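You operate a simulated robot arm through the tools that you are given. There is no shell and no other tool. Be economical: measure what you need, move in short steps, check, and stop when the job is done.

Carry out the task below with a simulated robot arm. There is one attempt and no reset: what you move stays moved.

JOB
Fetch the red clip and set it on the wooden tray. Then put the white pouch on top of the slate square.
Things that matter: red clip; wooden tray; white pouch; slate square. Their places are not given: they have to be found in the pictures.

Only the result counts: the job must be done as asked and must still hold three seconds after the hand-in. Knocking over, shifting, dropping, spilling or breaking anything else fails it.

ROBOT AND FRAMES
A 7-joint arm with a two-finger parallel gripper, fixed in place. Base frame: the origin is at the foot of the arm, x ahead of it, y to its left, z up; the work surface is at about z = 0. Readings come in mm, rad, newtons and seconds.
With the tool pointing down near the work surface it reaches from about 220 to 580 mm from the base axis. Its first joint turns from -1.152 to 1.152 rad. Payload 2.5 kg.
The tool frame sits at the grasp point between the pads (the TCP): z along the fingers, y along the line on which they close. The tips reach 23 mm beyond it. The gripper opens to 94 mm. The fingers are 38 mm wide and 10 mm thick; the gripper's body (54 by 96 mm) begins 39 mm behind the TCP.
Orientation is that of the tool frame in the base frame, as [roll, pitch, yaw] about the fixed x, y, z axes, in that order (R = Rz(yaw) Ry(pitch) Rx(roll)). With the fingers straight down and closing along the base's y, the tool's x points along the base's -x, its y along +y and its z along -z.

CONTROLS
- The arm moves only by the tool jog_arm. Its argument "commands" is one flat list of numbers, 7 for each row, row after row: the shift along the tool's x, y, z in mm, then the turn, a rotation vector about the tool's x, y, z in rad, then the gripper command, from -1 (fully open) to 1 (shut), values between in proportion. In form: [x, y, z, ax, ay, az, claw, x, y, z, ax, ay, az, claw, ...]. A call has 1 to 10 rows; each row is the pose to reach, as a shift and turn from the pose commanded when the call began, along the tool's axes at that moment. Rows are played at 5 a second. More than 50 mm and 0.15 rad between two rows, or a gripper value outside its range, and nothing of the call is played. Where a pose cannot be reached the arm comes as near as it can. A force on the tool above 40 N (or 10 N above the force at the start of the call, whichever is more), or a blocked arm, ends the call early, and 0.2 s more pass. The fingers move at their own pace (about 108 mm/s each) and stop on an object; they squeeze with about 38 N. The grip force told is the motor's: it shows also when the fingers shut on nothing. Time passes only in rows, and 0.2 s behind the last, so rows that repeat a pose let the fingers close. The reply holds the time, the measured pose of the TCP, the force on the tool along the base axes, the opening and the grip force, in the units named above and with some noise.
- Cameras (640 x 400 px; columns grow to the right, rows downward): "scene" is fixed at [103.2, -403.6, 535.3]; the picture's right is [0.92, -0.40, 0.00], its down [-0.26, -0.60, -0.76] and it looks along [0.30, 0.70, -0.65] (base axes); focal length 214 px, centre (320, 200). "wrist" rides on the gripper at [-39, 0, -44] in the tool frame; the picture's right is [0.00, -1.00, 0.00], its down [0.97, 0.00, -0.24] and it looks along [0.24, 0.00, 0.97] (tool axes); focal length 218 px, centre (320, 200).
- camera(camera): a new picture of that camera. The clock stands still meanwhile.
- pixel_to_xyz(camera, pixels): for up to 12 pixels [column, row] of the newest picture of that camera ("zoom" is the newest enlarged one), the place [x, y, z] in the base frame of the surface seen there, good to about 2 mm. The clock stands still meanwhile.
- enlarge(camera, box): a new picture of the part [left, top, right, bottom] of that camera's present view, enlarged. The clock stands still meanwhile.
- close_job(): hands the job in; it is judged then, once.

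Go step by step. Measure first, check grasps and placings, and put right what went wrong. The budget is 80 turns and 34 pictures, counting those below and the enlarged ones. Unless the task says otherwise, let go and move clear before handing in, and close with one line.

The tools are called after "Call:" by a JSON object that holds its "fn" and its "kwargs". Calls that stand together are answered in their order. jog_arm: Moves the arm, as the interface text tells. Its arguments: {"type":"object","properties":{"commands":{"type":"array","items":{"type":"number"}}},"required":["commands"]} The other tools are called the same way: camera (camera) takes a picture; pixel_to_xyz (camera, pixels) gives the place of the surface under pixels of a picture; enlarge (camera, box) takes an enlarged picture of a part of a camera's view; close_job () hands the job in.

At the start:

```text
t: 0.0
tcp_pos: [391.8, 142.3, 348.0]
ee_rot: [3.141, 0.0, 3.141]
contact_force: [0.2, 0.1, 0.4]
grip_width: 93.9
grasp_force: 0.0
```

scene: 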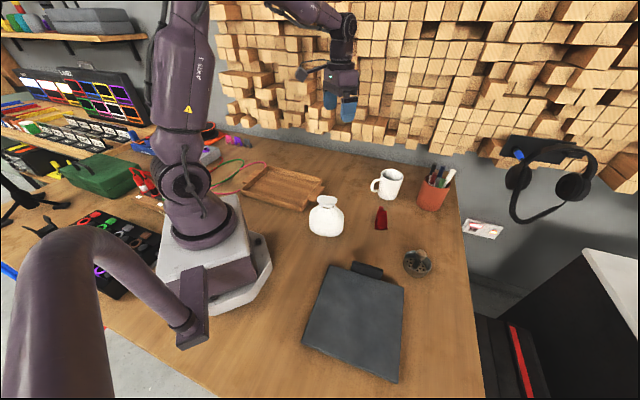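
wrist: 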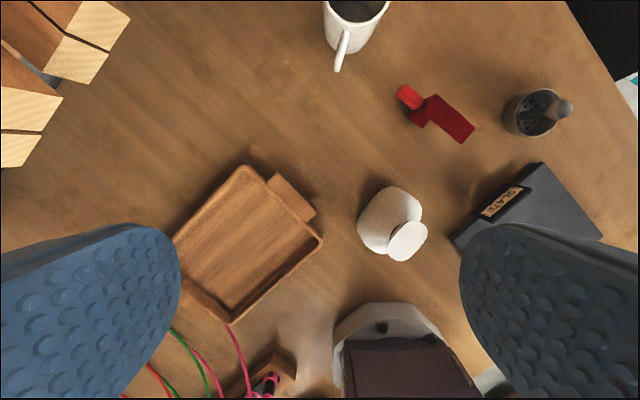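

The red clip is at wrist (435,112), the tray at (245,245), the white pouch at (392,222), and the slate at scene (355,320). I'll enlarge both views and measure.

Call:
{"fn": "enlarge", "kwargs": {"camera": "wrist", "box": [340, 60, 500, 160]}}

Call:
{"fn": "enlarge", "kwargs": {"camera": "scene", "box": [230, 150, 470, 300]}}

Call:
{"fn": "pixel_to_xyz", "kwargs": {"camera": "wrist", "pixels": [[410, 97], [428, 103], [418, 120], [437, 97], [473, 127], [460, 140], [448, 118], [245, 245], [200, 250], [280, 235], [390, 210], [408, 240]]}}

Call:
{"fn": "pixel_to_xyz", "kwargs": {"camera": "scene", "pixels": [[355, 320], [330, 268], [404, 290], [396, 380], [304, 340], [368, 270], [326, 200], [310, 218], [342, 220], [325, 235], [381, 218], [282, 186]]}}

```text
4.00 times, centred on (420, 110) of wrist
```

zoom: 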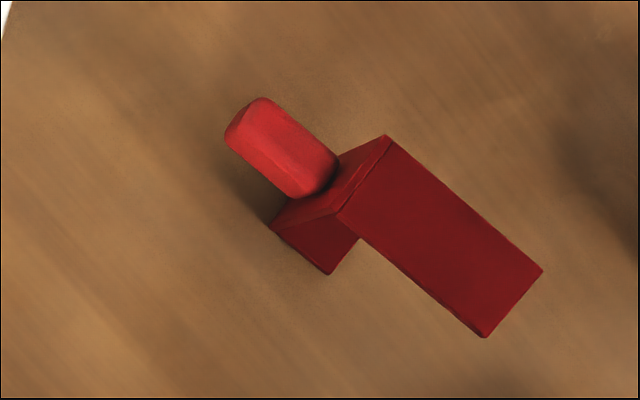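

```text
2.67 times, centred on (350, 225) of scene
```

zoom: 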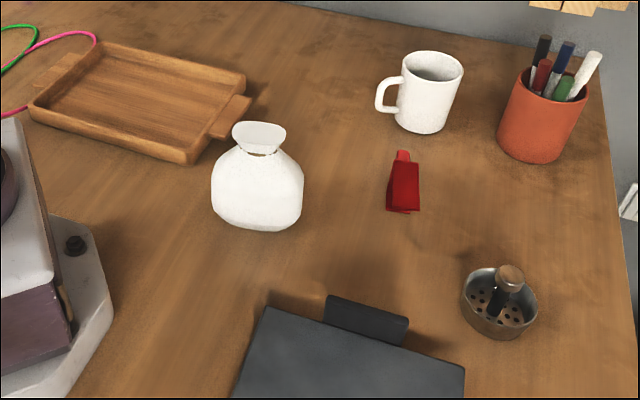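

```text
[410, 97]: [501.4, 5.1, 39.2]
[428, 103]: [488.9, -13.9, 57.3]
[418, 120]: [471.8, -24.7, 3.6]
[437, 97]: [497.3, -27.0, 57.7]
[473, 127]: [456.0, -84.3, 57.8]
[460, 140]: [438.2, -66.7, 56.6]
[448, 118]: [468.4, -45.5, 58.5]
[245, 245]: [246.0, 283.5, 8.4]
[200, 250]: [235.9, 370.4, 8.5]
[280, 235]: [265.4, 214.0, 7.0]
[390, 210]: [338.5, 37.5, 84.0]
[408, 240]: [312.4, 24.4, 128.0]
```

```text
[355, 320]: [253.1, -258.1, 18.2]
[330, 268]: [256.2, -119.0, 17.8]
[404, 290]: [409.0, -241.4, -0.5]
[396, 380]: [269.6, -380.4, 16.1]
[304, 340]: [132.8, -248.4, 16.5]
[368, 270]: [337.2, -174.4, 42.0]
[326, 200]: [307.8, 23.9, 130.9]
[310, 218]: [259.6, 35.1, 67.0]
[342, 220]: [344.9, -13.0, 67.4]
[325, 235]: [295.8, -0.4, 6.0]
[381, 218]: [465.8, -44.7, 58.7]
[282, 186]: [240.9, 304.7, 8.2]
```

The clip's top is at z≈58, the slate's top at z≈17, and the pouch stands about 130 tall. I'll measure more points of the clip and the pouch on the scene zoom.

Call:
{"fn": "pixel_to_xyz", "kwargs": {"camera": "zoom", "pixels": [[213, 185], [301, 185], [258, 185], [258, 225], [240, 150], [277, 150], [258, 135], [403, 154], [394, 165], [418, 168], [390, 208], [418, 209]]}}

Call:
{"fn": "pixel_to_xyz", "kwargs": {"camera": "wrist", "pixels": [[436, 96], [426, 112], [474, 127], [461, 142], [400, 92], [406, 87], [412, 106], [420, 101], [425, 124], [423, 127], [360, 215], [418, 208]]}}

Call:
{"fn": "enlarge", "kwargs": {"camera": "scene", "box": [350, 195, 414, 235]}}

```text
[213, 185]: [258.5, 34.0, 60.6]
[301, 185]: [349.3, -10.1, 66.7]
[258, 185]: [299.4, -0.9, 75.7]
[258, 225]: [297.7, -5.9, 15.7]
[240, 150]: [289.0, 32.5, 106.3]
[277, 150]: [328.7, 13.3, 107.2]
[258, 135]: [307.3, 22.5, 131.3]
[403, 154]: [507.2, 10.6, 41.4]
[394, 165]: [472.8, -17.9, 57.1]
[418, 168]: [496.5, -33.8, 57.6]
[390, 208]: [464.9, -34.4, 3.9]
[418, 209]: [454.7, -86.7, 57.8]
```

```text
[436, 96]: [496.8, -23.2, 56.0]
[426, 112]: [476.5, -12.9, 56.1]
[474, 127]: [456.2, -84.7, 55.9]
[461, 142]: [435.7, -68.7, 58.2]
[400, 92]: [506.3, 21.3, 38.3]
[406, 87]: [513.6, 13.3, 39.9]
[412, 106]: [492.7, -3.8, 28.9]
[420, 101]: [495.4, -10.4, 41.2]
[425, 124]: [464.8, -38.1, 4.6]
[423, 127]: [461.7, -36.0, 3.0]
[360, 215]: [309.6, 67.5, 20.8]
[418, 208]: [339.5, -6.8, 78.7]
```

```text
10.00 times, centred on (382, 215) of scene
```

zoom: 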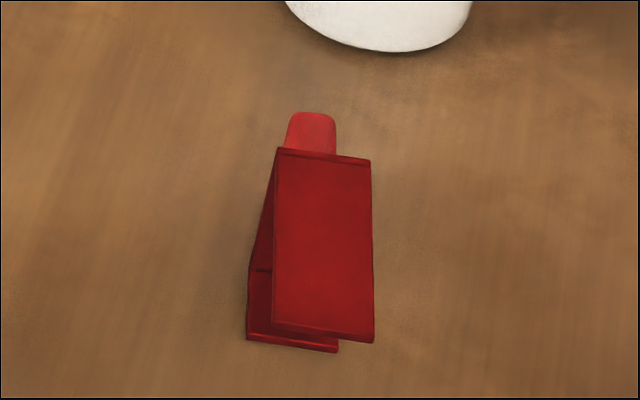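

The clip's long axis runs along about (-0.57,-0.82) with a width of about 25 mm. I'll move above it with the fingers closing across that width, then look again.

Call:
{"fn": "jog_arm", "kwargs": {"commands": [-11, -27, 25, 0, 0, -0.138, -1, -21, -54, 50, 0, 0, -0.276, -1, -32, -81, 75, 0, 0, -0.414, -1, -43, -108, 100, 0, 0, -0.552, -1, -53, -135, 125, 0, 0, -0.69, -1, -64, -162, 150, 0, 0, -0.828, -1, -74, -190, 175, 0, 0, -0.96, -1, -74, -190, 175, 0, 0, -0.96, -1]}}

Call:
{"fn": "camera", "kwargs": {"camera": "wrist"}}

Call:
{"fn": "camera", "kwargs": {"camera": "scene"}}

```text
t: 1.8
tcp_pos: [465.9, -49.9, 172.8]
ee_rot: [3.141, -0.002, -2.181]
contact_force: [-0.3, 0.8, -0.9]
grip_width: 93.9
grasp_force: 0.1
```

```text
28 pictures are left
```

wrist: 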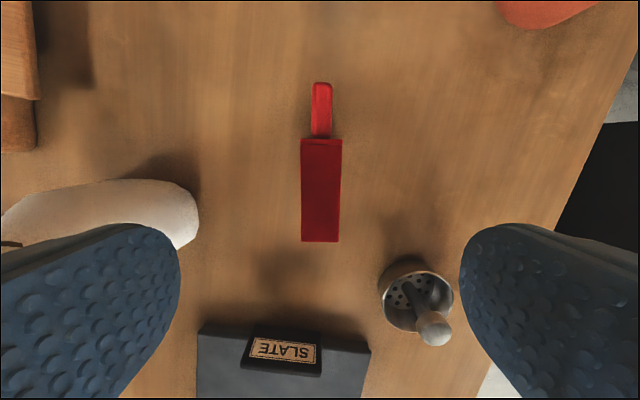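

```text
27 pictures are left
```

scene: 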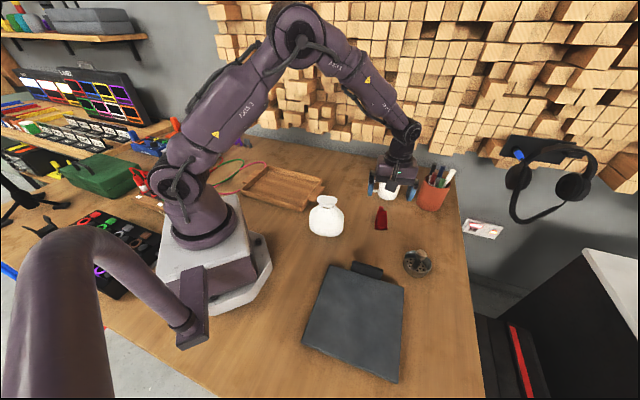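

The tool is aligned with the clip at wrist (321,190). I'll check the neighbours' clearance and the clip's profile.

Call:
{"fn": "pixel_to_xyz", "kwargs": {"camera": "wrist", "pixels": [[302, 142], [341, 142], [302, 240], [338, 240], [322, 85], [322, 130], [390, 290], [433, 330], [415, 270], [190, 210], [285, 352], [210, 335]]}}

Call:
{"fn": "pixel_to_xyz", "kwargs": {"camera": "scene", "pixels": [[376, 219], [376, 223], [375, 227], [383, 229], [384, 228], [377, 214], [282, 186], [300, 205], [245, 195], [268, 167], [325, 183], [262, 190]]}}

```text
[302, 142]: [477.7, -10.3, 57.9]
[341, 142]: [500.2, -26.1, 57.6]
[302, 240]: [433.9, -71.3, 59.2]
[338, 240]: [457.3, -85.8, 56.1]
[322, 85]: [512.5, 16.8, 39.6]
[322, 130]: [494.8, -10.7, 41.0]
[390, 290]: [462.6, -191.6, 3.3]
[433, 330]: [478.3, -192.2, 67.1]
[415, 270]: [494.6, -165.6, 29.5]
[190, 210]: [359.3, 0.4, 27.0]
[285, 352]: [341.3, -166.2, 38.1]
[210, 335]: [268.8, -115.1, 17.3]
```

```text
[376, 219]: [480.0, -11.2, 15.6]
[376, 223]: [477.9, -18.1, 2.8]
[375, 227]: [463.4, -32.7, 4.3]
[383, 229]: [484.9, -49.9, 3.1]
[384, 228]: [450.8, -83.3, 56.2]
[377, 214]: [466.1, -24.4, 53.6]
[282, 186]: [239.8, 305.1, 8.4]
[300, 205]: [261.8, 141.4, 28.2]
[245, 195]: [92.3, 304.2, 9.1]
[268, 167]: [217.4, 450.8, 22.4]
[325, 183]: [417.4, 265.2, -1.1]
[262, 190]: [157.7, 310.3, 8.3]
```

I'll grip the clip over its post at about (477,-34), with tips near z=8. The fingers will be narrowed to about 60 mm on the way down.

Call:
{"fn": "jog_arm", "kwargs": {"commands": [-10, 0, 40, 0, 0, 0, -0.28, -19.5, 0, 80, 0, 0, 0, -0.28, -19.5, 0, 110, 0, 0, 0, -0.28, -19.5, 0, 130, 0, 0, 0, -0.28, -19.5, 0, 141, 0, 0, 0, -0.28, -19.5, 0, 141, 0, 0, 0, -0.28]}}

Call:
{"fn": "camera", "kwargs": {"camera": "wrist"}}

```text
t: 3.2
tcp_pos: [478.6, -32.1, 31.9]
ee_rot: [-3.142, -0.001, -2.182]
contact_force: [0.8, 0.3, -0.2]
grip_width: 60.3
grasp_force: 0.0
```

```text
26 pictures are left
```

wrist: 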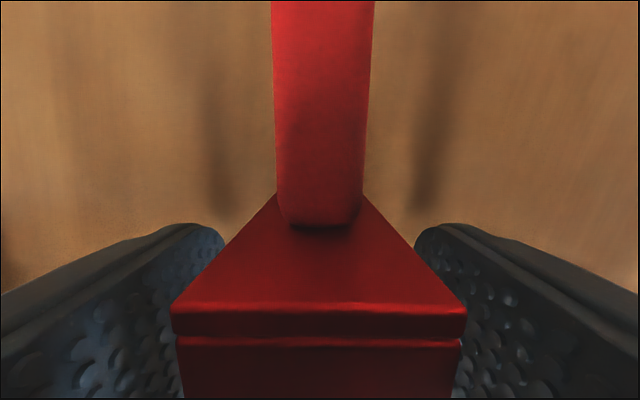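

The fingers straddle the clip evenly, at wrist (200,300) and (440,300). I'll close, then lift.

Call:
{"fn": "jog_arm", "kwargs": {"commands": [0, 0, 0, 0, 0, 0, 0.6, 0, 0, 0, 0, 0, 0, 1, 0, 0, 0, 0, 0, 0, 1, 0, 0, 0, 0, 0, 0, 1, 0, 0, -15, 0, 0, 0, 1, 0, 0, -40, 0, 0, 0, 1, 0, 0, -40, 0, 0, 0, 1]}}

Call:
{"fn": "camera", "kwargs": {"camera": "scene"}}

Call:
{"fn": "camera", "kwargs": {"camera": "wrist"}}

Call:
{"fn": "enlarge", "kwargs": {"camera": "scene", "box": [218, 150, 346, 230]}}

Call:
{"fn": "pixel_to_xyz", "kwargs": {"camera": "zoom", "pixels": [[120, 150], [260, 75], [265, 225], [405, 280], [535, 150], [420, 265], [495, 160], [300, 180], [400, 200], [280, 110], [330, 130], [175, 160]]}}

```text
t: 4.8
tcp_pos: [476.7, -32.6, 71.5]
ee_rot: [3.141, 0.002, -2.181]
contact_force: [-0.9, -0.5, 0.1]
grip_width: 29.0
grasp_force: 37.4
```

```text
25 pictures are left
```

scene: 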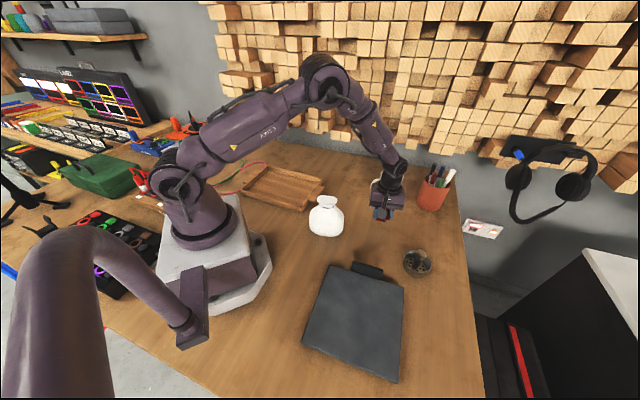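

```text
24 pictures are left
```

wrist: 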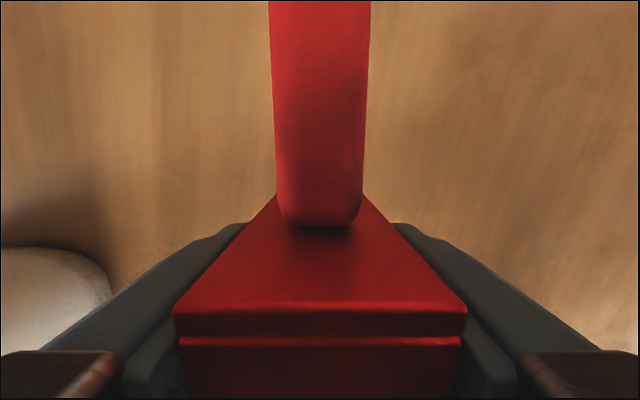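

```text
5.00 times, centred on (282, 190) of scene
```

zoom: 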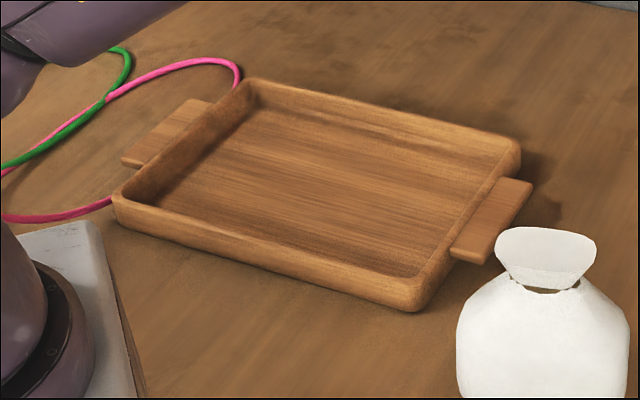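

```text
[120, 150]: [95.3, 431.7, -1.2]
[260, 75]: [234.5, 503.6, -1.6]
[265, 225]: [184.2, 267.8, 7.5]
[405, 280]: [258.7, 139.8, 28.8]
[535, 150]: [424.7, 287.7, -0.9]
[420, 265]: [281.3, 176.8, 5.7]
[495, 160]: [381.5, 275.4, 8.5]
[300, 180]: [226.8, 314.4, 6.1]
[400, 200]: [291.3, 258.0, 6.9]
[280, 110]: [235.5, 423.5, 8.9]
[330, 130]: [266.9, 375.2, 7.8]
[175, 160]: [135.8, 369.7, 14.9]
```

The clip is held level (29 mm opening) with nothing else disturbed. The tray floor is z≈7.5 and its rim z≈29, so I'll lift high and carry it over the tray to about (270,287).

Call:
{"fn": "jog_arm", "kwargs": {"commands": [0, 0, -40, 0, 0, 0, 1, 0, 0, -80, 0, 0, 0, 1, 0, 0, -115, 0, 0, 0, 1, 0, 0, -150, 0, 0, 0, 1, 0, 0, -150, 0, 0, 0, 1]}}

Call:
{"fn": "jog_arm", "kwargs": {"commands": [-15.9, 39.2, 0, 0, 0, 0, 1, -31.9, 78.4, 0, 0, 0, 0, 1, -47.8, 117.6, 0, 0, 0, 0, 1, -63.8, 156.8, 0, 0, 0, 0, 1, -79.7, 196, 0, 0, 0, 0, 1, -95.7, 235.3, 0, 0, 0, 0, 1, -111.6, 274.5, 0, 0, 0, 0, 1, -127.6, 313.7, 0, 0, 0, 0, 1, -143.5, 352.9, 0, 0, 0, 0, 1, -143.5, 352.9, 0, 0, 0, 0, 1]}}

Call:
{"fn": "camera", "kwargs": {"camera": "scene"}}

```text
t: 6.0
tcp_pos: [474.3, -31.2, 220.4]
ee_rot: [3.141, -0.001, -2.182]
contact_force: [-0.2, 0.4, 0.1]
grip_width: 29.1
grasp_force: 37.3
```

```text
t: 8.2
tcp_pos: [268.1, 290.0, 224.9]
ee_rot: [3.141, -0.001, -2.182]
contact_force: [0.2, -0.1, 0.6]
grip_width: 29.0
grasp_force: 38.1
```

```text
22 pictures are left
```

scene: 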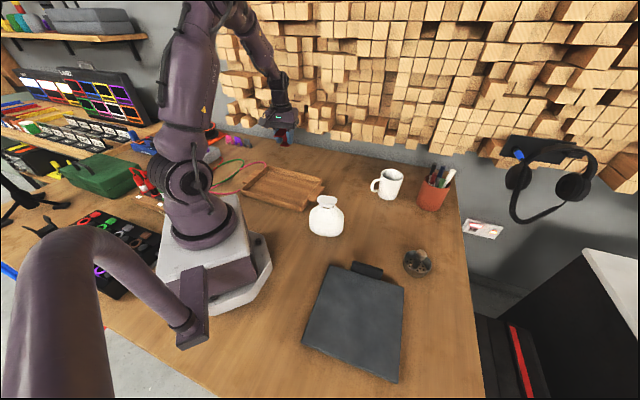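

The clip is over the tray at (268,290), z 225. I'll descend to z≈65 and check.

Call:
{"fn": "jog_arm", "kwargs": {"commands": [0, 0, 40, 0, 0, 0, 1, 0, 0, 80, 0, 0, 0, 1, 0, 0, 120, 0, 0, 0, 1, 0, 0, 145, 0, 0, 0, 1, 0, 0, 160, 0, 0, 0, 1, 0, 0, 160, 0, 0, 0, 1]}}

Call:
{"fn": "enlarge", "kwargs": {"camera": "scene", "box": [218, 140, 346, 220]}}

```text
t: 9.6
tcp_pos: [271.3, 289.5, 60.4]
ee_rot: [-3.141, -0.001, -2.183]
contact_force: [-0.5, 0.5, -0.1]
grip_width: 28.9
grasp_force: 37.2
```

```text
5.00 times, centred on (282, 180) of scene
```

zoom: 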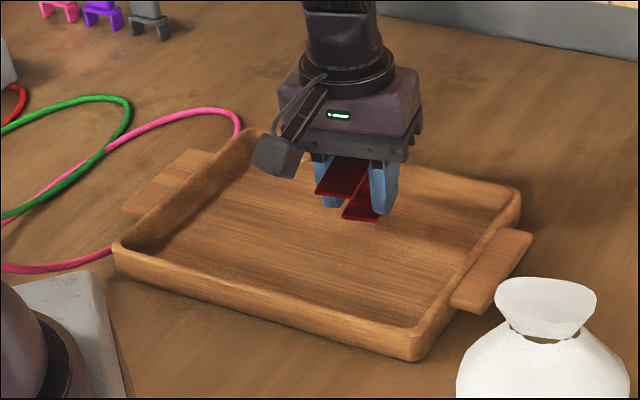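

The clip hangs inside the tray walls, about 20 mm above the floor. I'll lower slowly to touch.

Call:
{"fn": "jog_arm", "kwargs": {"commands": [0, 0, 8, 0, 0, 0, 1, 0, 0, 14, 0, 0, 0, 1, 0, 0, 17, 0, 0, 0, 1, 0, 0, 19, 0, 0, 0, 1, 0, 0, 20, 0, 0, 0, 1]}}

```text
t: 10.8
tcp_pos: [271.0, 289.8, 41.6]
ee_rot: [3.141, 0.0, -2.182]
contact_force: [-0.8, 0.0, -0.8]
grip_width: 29.1
grasp_force: 38.4
```

Call:
{"fn": "jog_arm", "kwargs": {"commands": [0, 0, 1, 0, 0, 0, 1, 0, 0, 2, 0, 0, 0, 1, 0, 0, 2, 0, 0, 0, 1]}}

Call:
{"fn": "enlarge", "kwargs": {"camera": "scene", "box": [266, 160, 314, 190]}}

```text
t: 11.6
tcp_pos: [271.8, 288.1, 39.9]
ee_rot: [-3.141, 0.001, -2.179]
contact_force: [-0.3, 0.3, -0.3]
grip_width: 28.8
grasp_force: 37.6
```

```text
13.33 times, centred on (290, 175) of scene
```

zoom: 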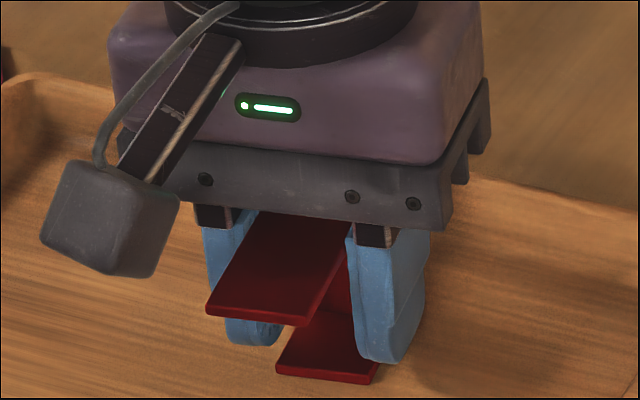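

No contact force has shown yet, although the base looks close to the floor. I'll go down millimetre by millimetre until a force shows.

Call:
{"fn": "jog_arm", "kwargs": {"commands": [0, 0, 0.7, 0, 0, 0, 1, 0, 0, 1.4, 0, 0, 0, 1, 0, 0, 1.4, 0, 0, 0, 1]}}

Call:
{"fn": "jog_arm", "kwargs": {"commands": [0, 0, 0.7, 0, 0, 0, 1, 0, 0, 1.2, 0, 0, 0, 1, 0, 0, 1.2, 0, 0, 0, 1]}}

```text
t: 12.4
tcp_pos: [271.7, 287.8, 39.7]
ee_rot: [-3.14, 0.0, -2.183]
contact_force: [-8.5, -7.1, 29.4]
grip_width: 28.9
grasp_force: 37.8
```

```text
t: 13.2
tcp_pos: [271.6, 287.7, 38.9]
ee_rot: [-3.141, 0.007, -2.18]
contact_force: [0.8, 8.0, 24.5]
grip_width: 29.1
grasp_force: 38.3
```

There is contact (about 25 N), so the base rests on the tray. I'll ease up 1.2 mm, open to about 56 mm and rise.

Call:
{"fn": "jog_arm", "kwargs": {"commands": [0, 0, -1.2, 0, 0, 0, 1, 0, 0, -1.2, 0, 0, 0, 0.3, 0, 0, -1.2, 0, 0, 0, -0.2, 0, 0, -1.2, 0, 0, 0, -0.2, 0, 0, -30, 0, 0, 0, -0.2, 0, 0, -70, 0, 0, 0, -0.2, 0, 0, -110, 0, 0, 0, -0.2, 0, 0, -150, 0, 0, 0, -1, 0, 0, -190, 0, 0, 0, -1, 0, 0, -190, 0, 0, 0, -1]}}

Call:
{"fn": "enlarge", "kwargs": {"camera": "scene", "box": [218, 140, 346, 220]}}

Call:
{"fn": "camera", "kwargs": {"camera": "wrist"}}

```text
t: 15.4
tcp_pos: [272.7, 287.4, 229.6]
ee_rot: [-3.141, 0.0, -2.182]
contact_force: [0.0, 0.7, -0.2]
grip_width: 94.0
grasp_force: 0.0
```

```text
5.00 times, centred on (282, 180) of scene
```

zoom: 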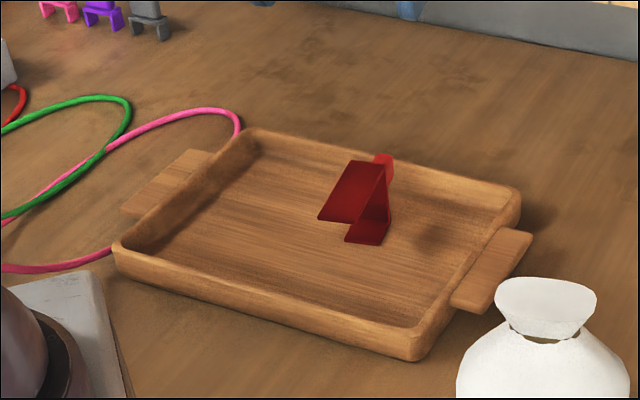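

```text
18 pictures are left
```

wrist: 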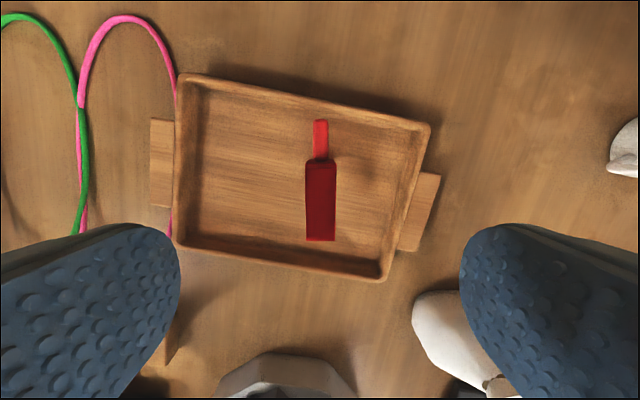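

The clip stands upright in the tray. Next I'll examine the pouch in profile.

Call:
{"fn": "enlarge", "kwargs": {"camera": "scene", "box": [294, 186, 358, 246]}}

Call:
{"fn": "jog_arm", "kwargs": {"commands": [27, 35, -5, 0, 0, 0, -1, 54, -20, -10, 0, 0, 0, -1]}}

```text
6.67 times, centred on (326, 216) of scene
```

zoom: 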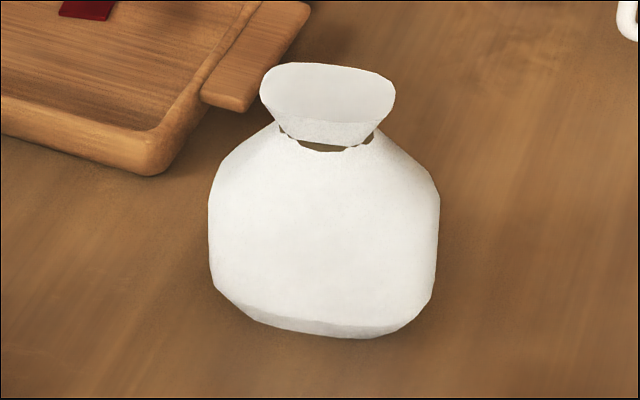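

```text
refused: row 2 steps farther than a row can; nothing moved
```

The pouch has a wide body and a narrow tied neck under a flared mouth. I'll move above it for a top view, in proper steps this time.

Call:
{"fn": "jog_arm", "kwargs": {"commands": [26, -28, -12, 0, 0, 0, -1, 53, -56, -24, 0, 0, 0, -1, 79, -84, -36, 0, 0, 0, -1, 106, -112, -48, 0, 0, 0, -1, 132, -140, -60, 0, 0, 0, -1, 159, -168, -70, 0, 0, 0, -1, 159, -168, -70, 0, 0, 0, -1]}}

Call:
{"fn": "camera", "kwargs": {"camera": "wrist"}}

```text
t: 17.0
tcp_pos: [319.7, 61.5, 295.5]
ee_rot: [-3.14, -0.001, -2.182]
contact_force: [-0.6, 0.0, 0.3]
grip_width: 94.0
grasp_force: 0.1
```

```text
16 pictures are left
```

wrist: 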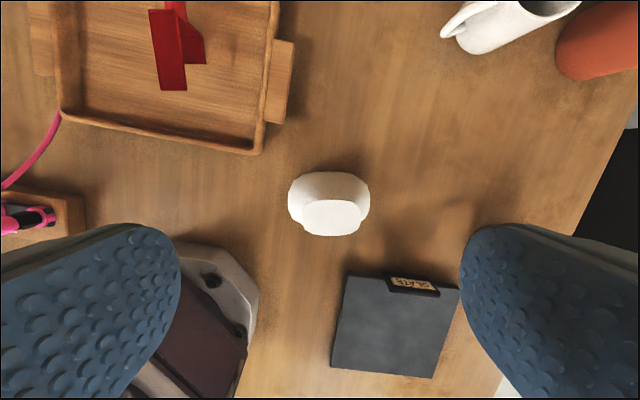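

The pouch looks flattened at wrist (330,205): wide across the picture, thinner vertically. I'll enlarge and measure.

Call:
{"fn": "enlarge", "kwargs": {"camera": "wrist", "box": [266, 160, 394, 240]}}

Call:
{"fn": "pixel_to_xyz", "kwargs": {"camera": "zoom", "pixels": [[190, 230], [490, 230], [330, 210], [335, 365], [335, 290], [120, 150], [300, 65], [505, 150], [112, 200], [515, 200], [330, 180], [330, 130]]}}

Call:
{"fn": "pixel_to_xyz", "kwargs": {"camera": "wrist", "pixels": [[346, 277], [458, 290], [434, 376], [331, 368], [390, 330], [390, 278], [415, 285], [440, 293]]}}

```text
5.00 times, centred on (330, 200) of wrist
```

zoom: 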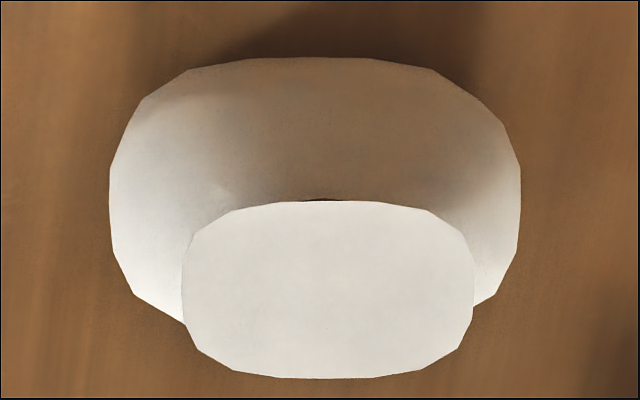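

```text
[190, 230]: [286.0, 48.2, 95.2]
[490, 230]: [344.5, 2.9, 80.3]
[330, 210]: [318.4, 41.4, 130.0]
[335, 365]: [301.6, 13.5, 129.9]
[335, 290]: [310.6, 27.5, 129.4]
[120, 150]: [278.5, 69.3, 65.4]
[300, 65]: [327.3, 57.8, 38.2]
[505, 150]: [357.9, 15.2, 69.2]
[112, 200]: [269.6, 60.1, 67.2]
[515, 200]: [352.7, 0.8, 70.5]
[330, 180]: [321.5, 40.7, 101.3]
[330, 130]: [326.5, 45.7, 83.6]
```

```text
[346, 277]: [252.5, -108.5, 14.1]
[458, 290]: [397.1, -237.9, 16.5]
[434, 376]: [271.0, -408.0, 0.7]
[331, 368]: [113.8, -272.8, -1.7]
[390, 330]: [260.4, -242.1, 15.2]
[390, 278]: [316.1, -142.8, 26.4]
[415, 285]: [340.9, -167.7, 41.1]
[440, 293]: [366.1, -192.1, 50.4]
```

The mouth's centre is at about (310,27.5,130), roughly 33 mm thick along the tool's present x and 57 mm wide. The palm prevents gripping low on the body, so I'll grip the flared mouth across its thin side. I'll turn the tool 90° and centre it above.

Call:
{"fn": "jog_arm", "kwargs": {"commands": [3.3, -1.2, 8, 0, 0, 0.149, -1, 6.6, -2.4, 16, 0, 0, 0.298, -1, 9.9, -3.6, 24, 0, 0, 0.447, -1, 13.2, -4.8, 32, 0, 0, 0.596, -1, 16.5, -6, 40, 0, 0, 0.745, -1, 19.8, -7.2, 48, 0, 0, 0.894, -1, 23.1, -8.4, 56, 0, 0, 1.043, -1, 26.4, -9.6, 64, 0, 0, 1.192, -1, 29.7, -10.8, 72, 0, 0, 1.341, -1, 33, -12, 80, 0, 0, 1.49, -1]}}

Call:
{"fn": "jog_arm", "kwargs": {"commands": [0, 0, 0, 0, 0, 0.081, -1, 0, 0, 0, 0, 0, 0.081, -1]}}

Call:
{"fn": "camera", "kwargs": {"camera": "wrist"}}

Call:
{"fn": "pixel_to_xyz", "kwargs": {"camera": "wrist", "pixels": [[320, 250], [300, 250], [340, 250], [320, 230], [320, 270]]}}

```text
t: 19.2
tcp_pos: [307.3, 27.0, 216.6]
ee_rot: [-3.141, 0.0, 2.608]
contact_force: [0.5, -0.6, 0.1]
grip_width: 94.1
grasp_force: 0.0
```

```text
t: 19.8
tcp_pos: [307.3, 27.4, 216.8]
ee_rot: [-3.14, 0.0, 2.529]
contact_force: [-0.6, -0.8, -0.6]
grip_width: 93.9
grasp_force: 0.1
```

```text
14 pictures are left
```

wrist: 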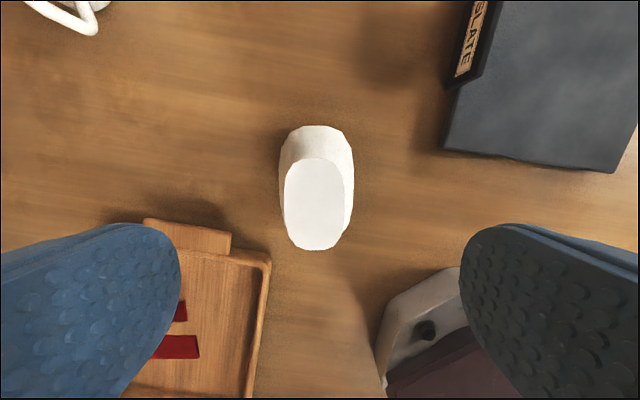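

```text
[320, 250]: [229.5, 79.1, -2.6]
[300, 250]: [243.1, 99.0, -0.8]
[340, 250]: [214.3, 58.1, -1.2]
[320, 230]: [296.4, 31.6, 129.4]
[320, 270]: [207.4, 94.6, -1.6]
```

The mouth appears centred at wrist (318,203). I'll measure its edges for exact centring and angle.

Call:
{"fn": "enlarge", "kwargs": {"camera": "wrist", "box": [240, 130, 400, 230]}}

Call:
{"fn": "pixel_to_xyz", "kwargs": {"camera": "wrist", "pixels": [[318, 160], [315, 247], [286, 190], [352, 190], [286, 220], [349, 220], [320, 203], [318, 128], [280, 170], [352, 160]]}}

```text
4.00 times, centred on (320, 180) of wrist
```

zoom: 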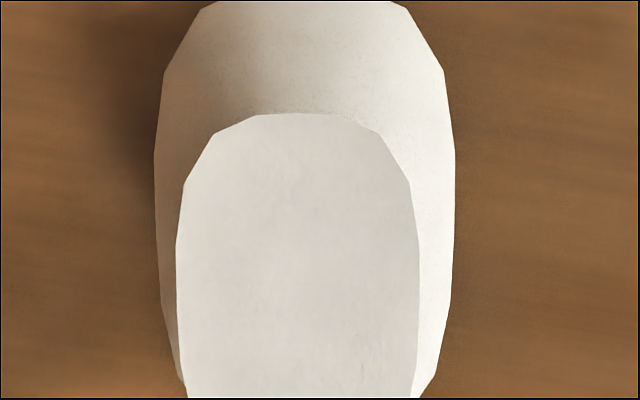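

```text
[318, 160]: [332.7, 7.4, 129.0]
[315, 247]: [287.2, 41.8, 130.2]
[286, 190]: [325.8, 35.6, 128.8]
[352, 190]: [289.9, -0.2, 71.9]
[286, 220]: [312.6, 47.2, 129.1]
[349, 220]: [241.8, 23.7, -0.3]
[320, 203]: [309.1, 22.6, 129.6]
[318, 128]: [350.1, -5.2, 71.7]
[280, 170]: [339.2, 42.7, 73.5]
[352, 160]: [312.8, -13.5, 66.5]
```

The mouth's centre is about (310.5,26.7), so only small corrections are needed. I'll descend to TCP z≈127 (tips about 104, just below the flare) and look.

Call:
{"fn": "jog_arm", "kwargs": {"commands": [-3, 1.5, 30, 0, 0, 0, -0.6, -3, 1.5, 60, 0, 0, 0, -0.6, -3, 1.5, 80, 0, 0, 0, -0.6, -3, 1.5, 90, 0, 0, 0, -0.6, -3, 1.5, 90, 0, 0, 0, -0.6]}}

Call:
{"fn": "enlarge", "kwargs": {"camera": "scene", "box": [278, 166, 374, 246]}}

Call:
{"fn": "camera", "kwargs": {"camera": "wrist"}}

```text
t: 21.0
tcp_pos: [312.2, 29.0, 127.5]
ee_rot: [3.141, -0.001, 2.531]
contact_force: [0.8, -0.5, 0.3]
grip_width: 75.5
grasp_force: 0.0
```

```text
5.00 times, centred on (326, 206) of scene
```

zoom: 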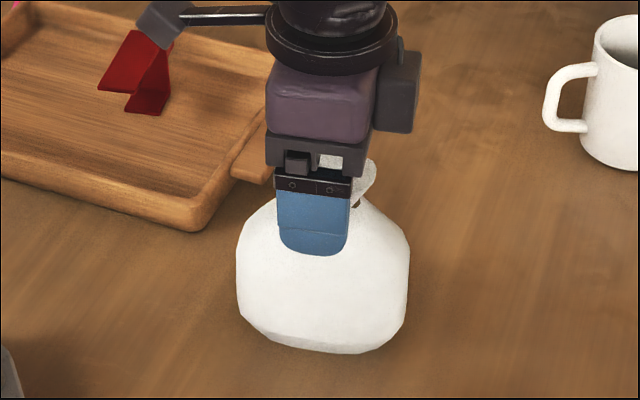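

```text
11 pictures are left
```

wrist: 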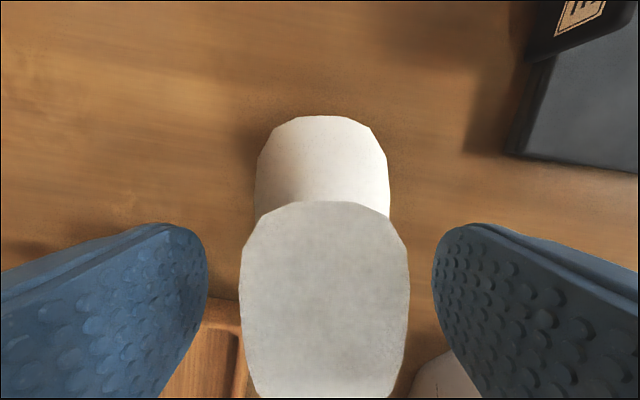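

The mouth is centred between the fingers (wrist columns 240–408), and nothing is touched yet. I'll close on it.

Call:
{"fn": "jog_arm", "kwargs": {"commands": [0, -0.8, 0, 0, 0, 0, 0, 0, -0.8, 0, 0, 0, 0, 0.4, 0, -0.8, 0, 0, 0, 0, 1, 0, -0.8, 0, 0, 0, 0, 1, 0, -0.8, 0, 0, 0, 0, 1]}}

Call:
{"fn": "enlarge", "kwargs": {"camera": "scene", "box": [278, 166, 374, 246]}}

```text
t: 22.2
tcp_pos: [311.6, 27.1, 128.3]
ee_rot: [-3.141, 0.001, 2.53]
contact_force: [0.2, -0.4, -0.2]
grip_width: 30.7
grasp_force: 38.1
```

```text
5.00 times, centred on (326, 206) of scene
```

zoom: 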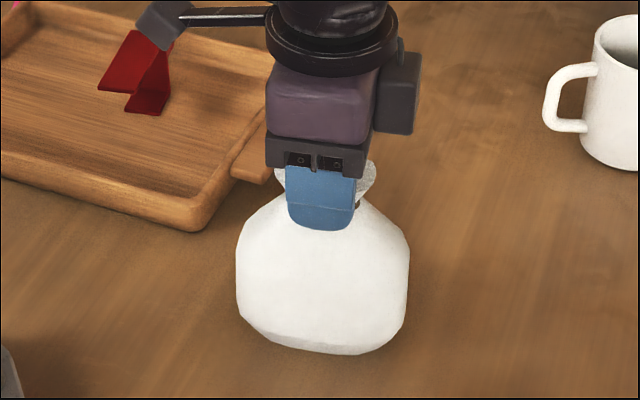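

The fingers hold the mouth at 30.7 mm with the pouch still upright. I'll test with a small lift.

Call:
{"fn": "jog_arm", "kwargs": {"commands": [0, 0, -5, 0, 0, 0, 1, 0, 0, -10, 0, 0, 0, 1, 0, 0, -15, 0, 0, 0, 1, 0, 0, -15, 0, 0, 0, 1, 0, 0, -15, 0, 0, 0, 1]}}

Call:
{"fn": "enlarge", "kwargs": {"camera": "scene", "box": [278, 166, 374, 246]}}

```text
t: 23.4
tcp_pos: [311.0, 26.3, 142.8]
ee_rot: [-3.141, 0.0, 2.532]
contact_force: [-0.4, -0.5, -2.0]
grip_width: 30.4
grasp_force: 38.0
```

```text
5.00 times, centred on (326, 206) of scene
```

zoom: 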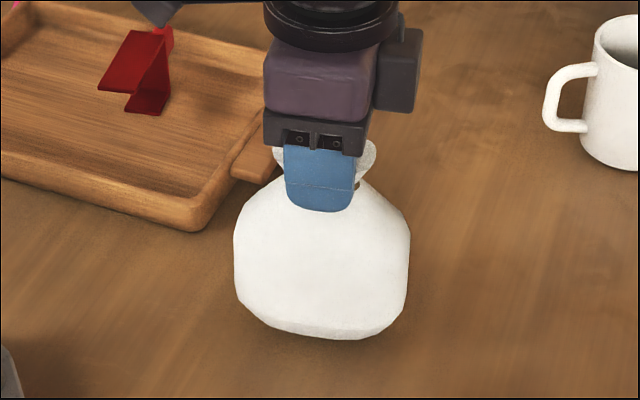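

The pouch came up cleanly. I'll raise it and carry it over the slate centre, about (263,-247).

Call:
{"fn": "jog_arm", "kwargs": {"commands": [0, 0, -20, 0, 0, 0, 1, 0, 0, -45, 0, 0, 0, 1, 0, 0, -65, 0, 0, 0, 1, 0, 0, -75, 0, 0, 0, 1]}}

Call:
{"fn": "jog_arm", "kwargs": {"commands": [-7, -15, 0, 0, 0, 0, 1, -21, -44, 0, 0, 0, 0, 1, -36, -77, 0, 0, 0, 0, 1, -52, -110, 0, 0, 0, 0, 1, -68, -144, 0, 0, 0, 0, 1, -84, -178, 0, 0, 0, 0, 1, -99, -211, 0, 0, 0, 0, 1, -111, -237, 0, 0, 0, 0, 1, -117.7, -251, 0, 0, 0, 0, 1, -117.7, -251, 0, 0, 0, 0, 1]}}

Call:
{"fn": "camera", "kwargs": {"camera": "scene"}}

```text
t: 24.4
tcp_pos: [310.0, 27.5, 218.2]
ee_rot: [-3.141, 0.0, 2.53]
contact_force: [0.2, -0.1, -2.0]
grip_width: 30.4
grasp_force: 38.4
```

```text
t: 26.6
tcp_pos: [264.8, -247.1, 218.0]
ee_rot: [3.141, 0.0, 2.531]
contact_force: [0.3, -0.8, -2.1]
grip_width: 30.5
grasp_force: 37.8
```

```text
8 pictures are left
```

scene: 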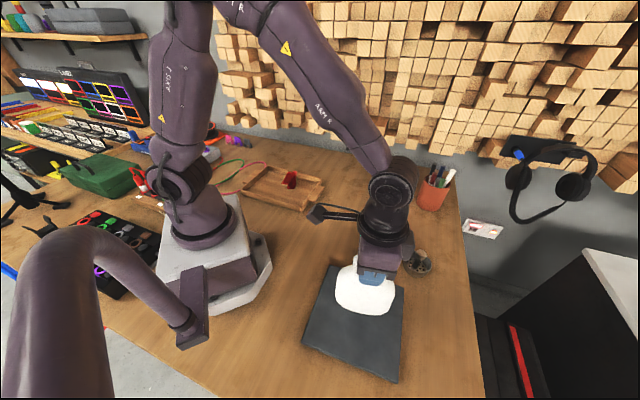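

The pouch hangs over the slate. Contact is expected near TCP z≈145, so I'll lower to about 150 first.

Call:
{"fn": "jog_arm", "kwargs": {"commands": [0, 0, 20, 0, 0, 0, 1, 0, 0, 40, 0, 0, 0, 1, 0, 0, 56, 0, 0, 0, 1, 0, 0, 65, 0, 0, 0, 1, 0, 0, 68, 0, 0, 0, 1, 0, 0, 68, 0, 0, 0, 1]}}

Call:
{"fn": "enlarge", "kwargs": {"camera": "scene", "box": [286, 230, 430, 390]}}

```text
t: 28.0
tcp_pos: [265.9, -246.8, 149.1]
ee_rot: [-3.14, 0.001, 2.532]
contact_force: [-0.2, 0.0, -2.9]
grip_width: 30.3
grasp_force: 38.0
```

```text
2.50 times, centred on (358, 310) of scene
```

zoom: 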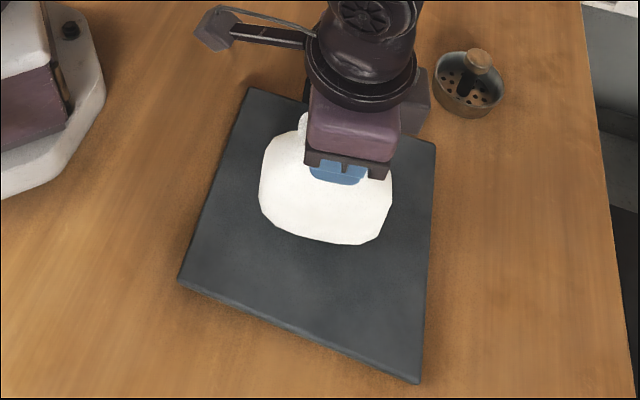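

The pouch is well within the slate and almost down. I'll lower in small steps until contact.

Call:
{"fn": "jog_arm", "kwargs": {"commands": [0, 0, 1.5, 0, 0, 0, 1, 0, 0, 3, 0, 0, 0, 1, 0, 0, 3, 0, 0, 0, 1]}}

Call:
{"fn": "jog_arm", "kwargs": {"commands": [0, 0, 0.8, 0, 0, 0, 1, 0, 0, 1.2, 0, 0, 0, 1, 0, 0, 1.2, 0, 0, 0, 1]}}

```text
t: 28.8
tcp_pos: [263.8, -246.9, 147.5]
ee_rot: [-3.14, 0.0, 2.531]
contact_force: [-0.2, 0.2, -2.8]
grip_width: 30.2
grasp_force: 38.2
```

```text
t: 29.6
tcp_pos: [263.3, -246.8, 145.9]
ee_rot: [-3.141, 0.001, 2.531]
contact_force: [0.4, 1.2, 17.0]
grip_width: 30.3
grasp_force: 38.4
```

The reading of +17 N upward means the pouch rests on the slate. I'll ease up slightly, open just wide enough, and rise.

Call:
{"fn": "jog_arm", "kwargs": {"commands": [0, 0, -0.7, 0, 0, 0, 1, 0, 0, -0.7, 0, 0, 0, 0.2, 0, 0, -0.7, 0, 0, 0, -0.4, 0, 0, -0.7, 0, 0, 0, -0.6, 0, 0, -0.7, 0, 0, 0, -0.6, 0, 0, -20, 0, 0, 0, -0.6, 0, 0, -50, 0, 0, 0, -0.6, 0, 0, -85, 0, 0, 0, -0.6, 0, 0, -120, 0, 0, 0, -0.6, 0, 0, -120, 0, 0, 0, -0.6]}}

Call:
{"fn": "camera", "kwargs": {"camera": "scene"}}

Call:
{"fn": "camera", "kwargs": {"camera": "wrist"}}

```text
t: 31.8
tcp_pos: [262.9, -246.0, 264.9]
ee_rot: [-3.141, -0.002, 2.531]
contact_force: [0.2, 0.0, 0.0]
grip_width: 75.0
grasp_force: 0.1
```

```text
6 pictures are left
```

scene: 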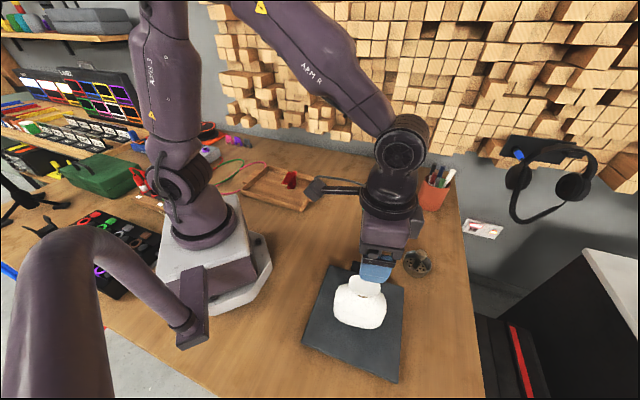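

```text
5 pictures are left
```

wrist: 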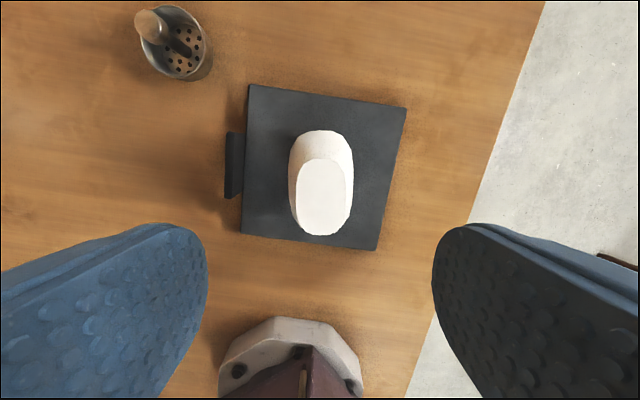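

The pouch stands upright near the middle of the slate (wrist 322,185), the clip is in the tray (scene 290,180), and the arm is clear. I'm handing in.

Call:
{"fn": "close_job", "kwargs": {}}

```text
The job is handed in.
```

I set the red clip upright in the wooden tray and stood the white pouch near the middle of the slate square; both are released, the arm is clear, and the last pictures show nothing else moved.
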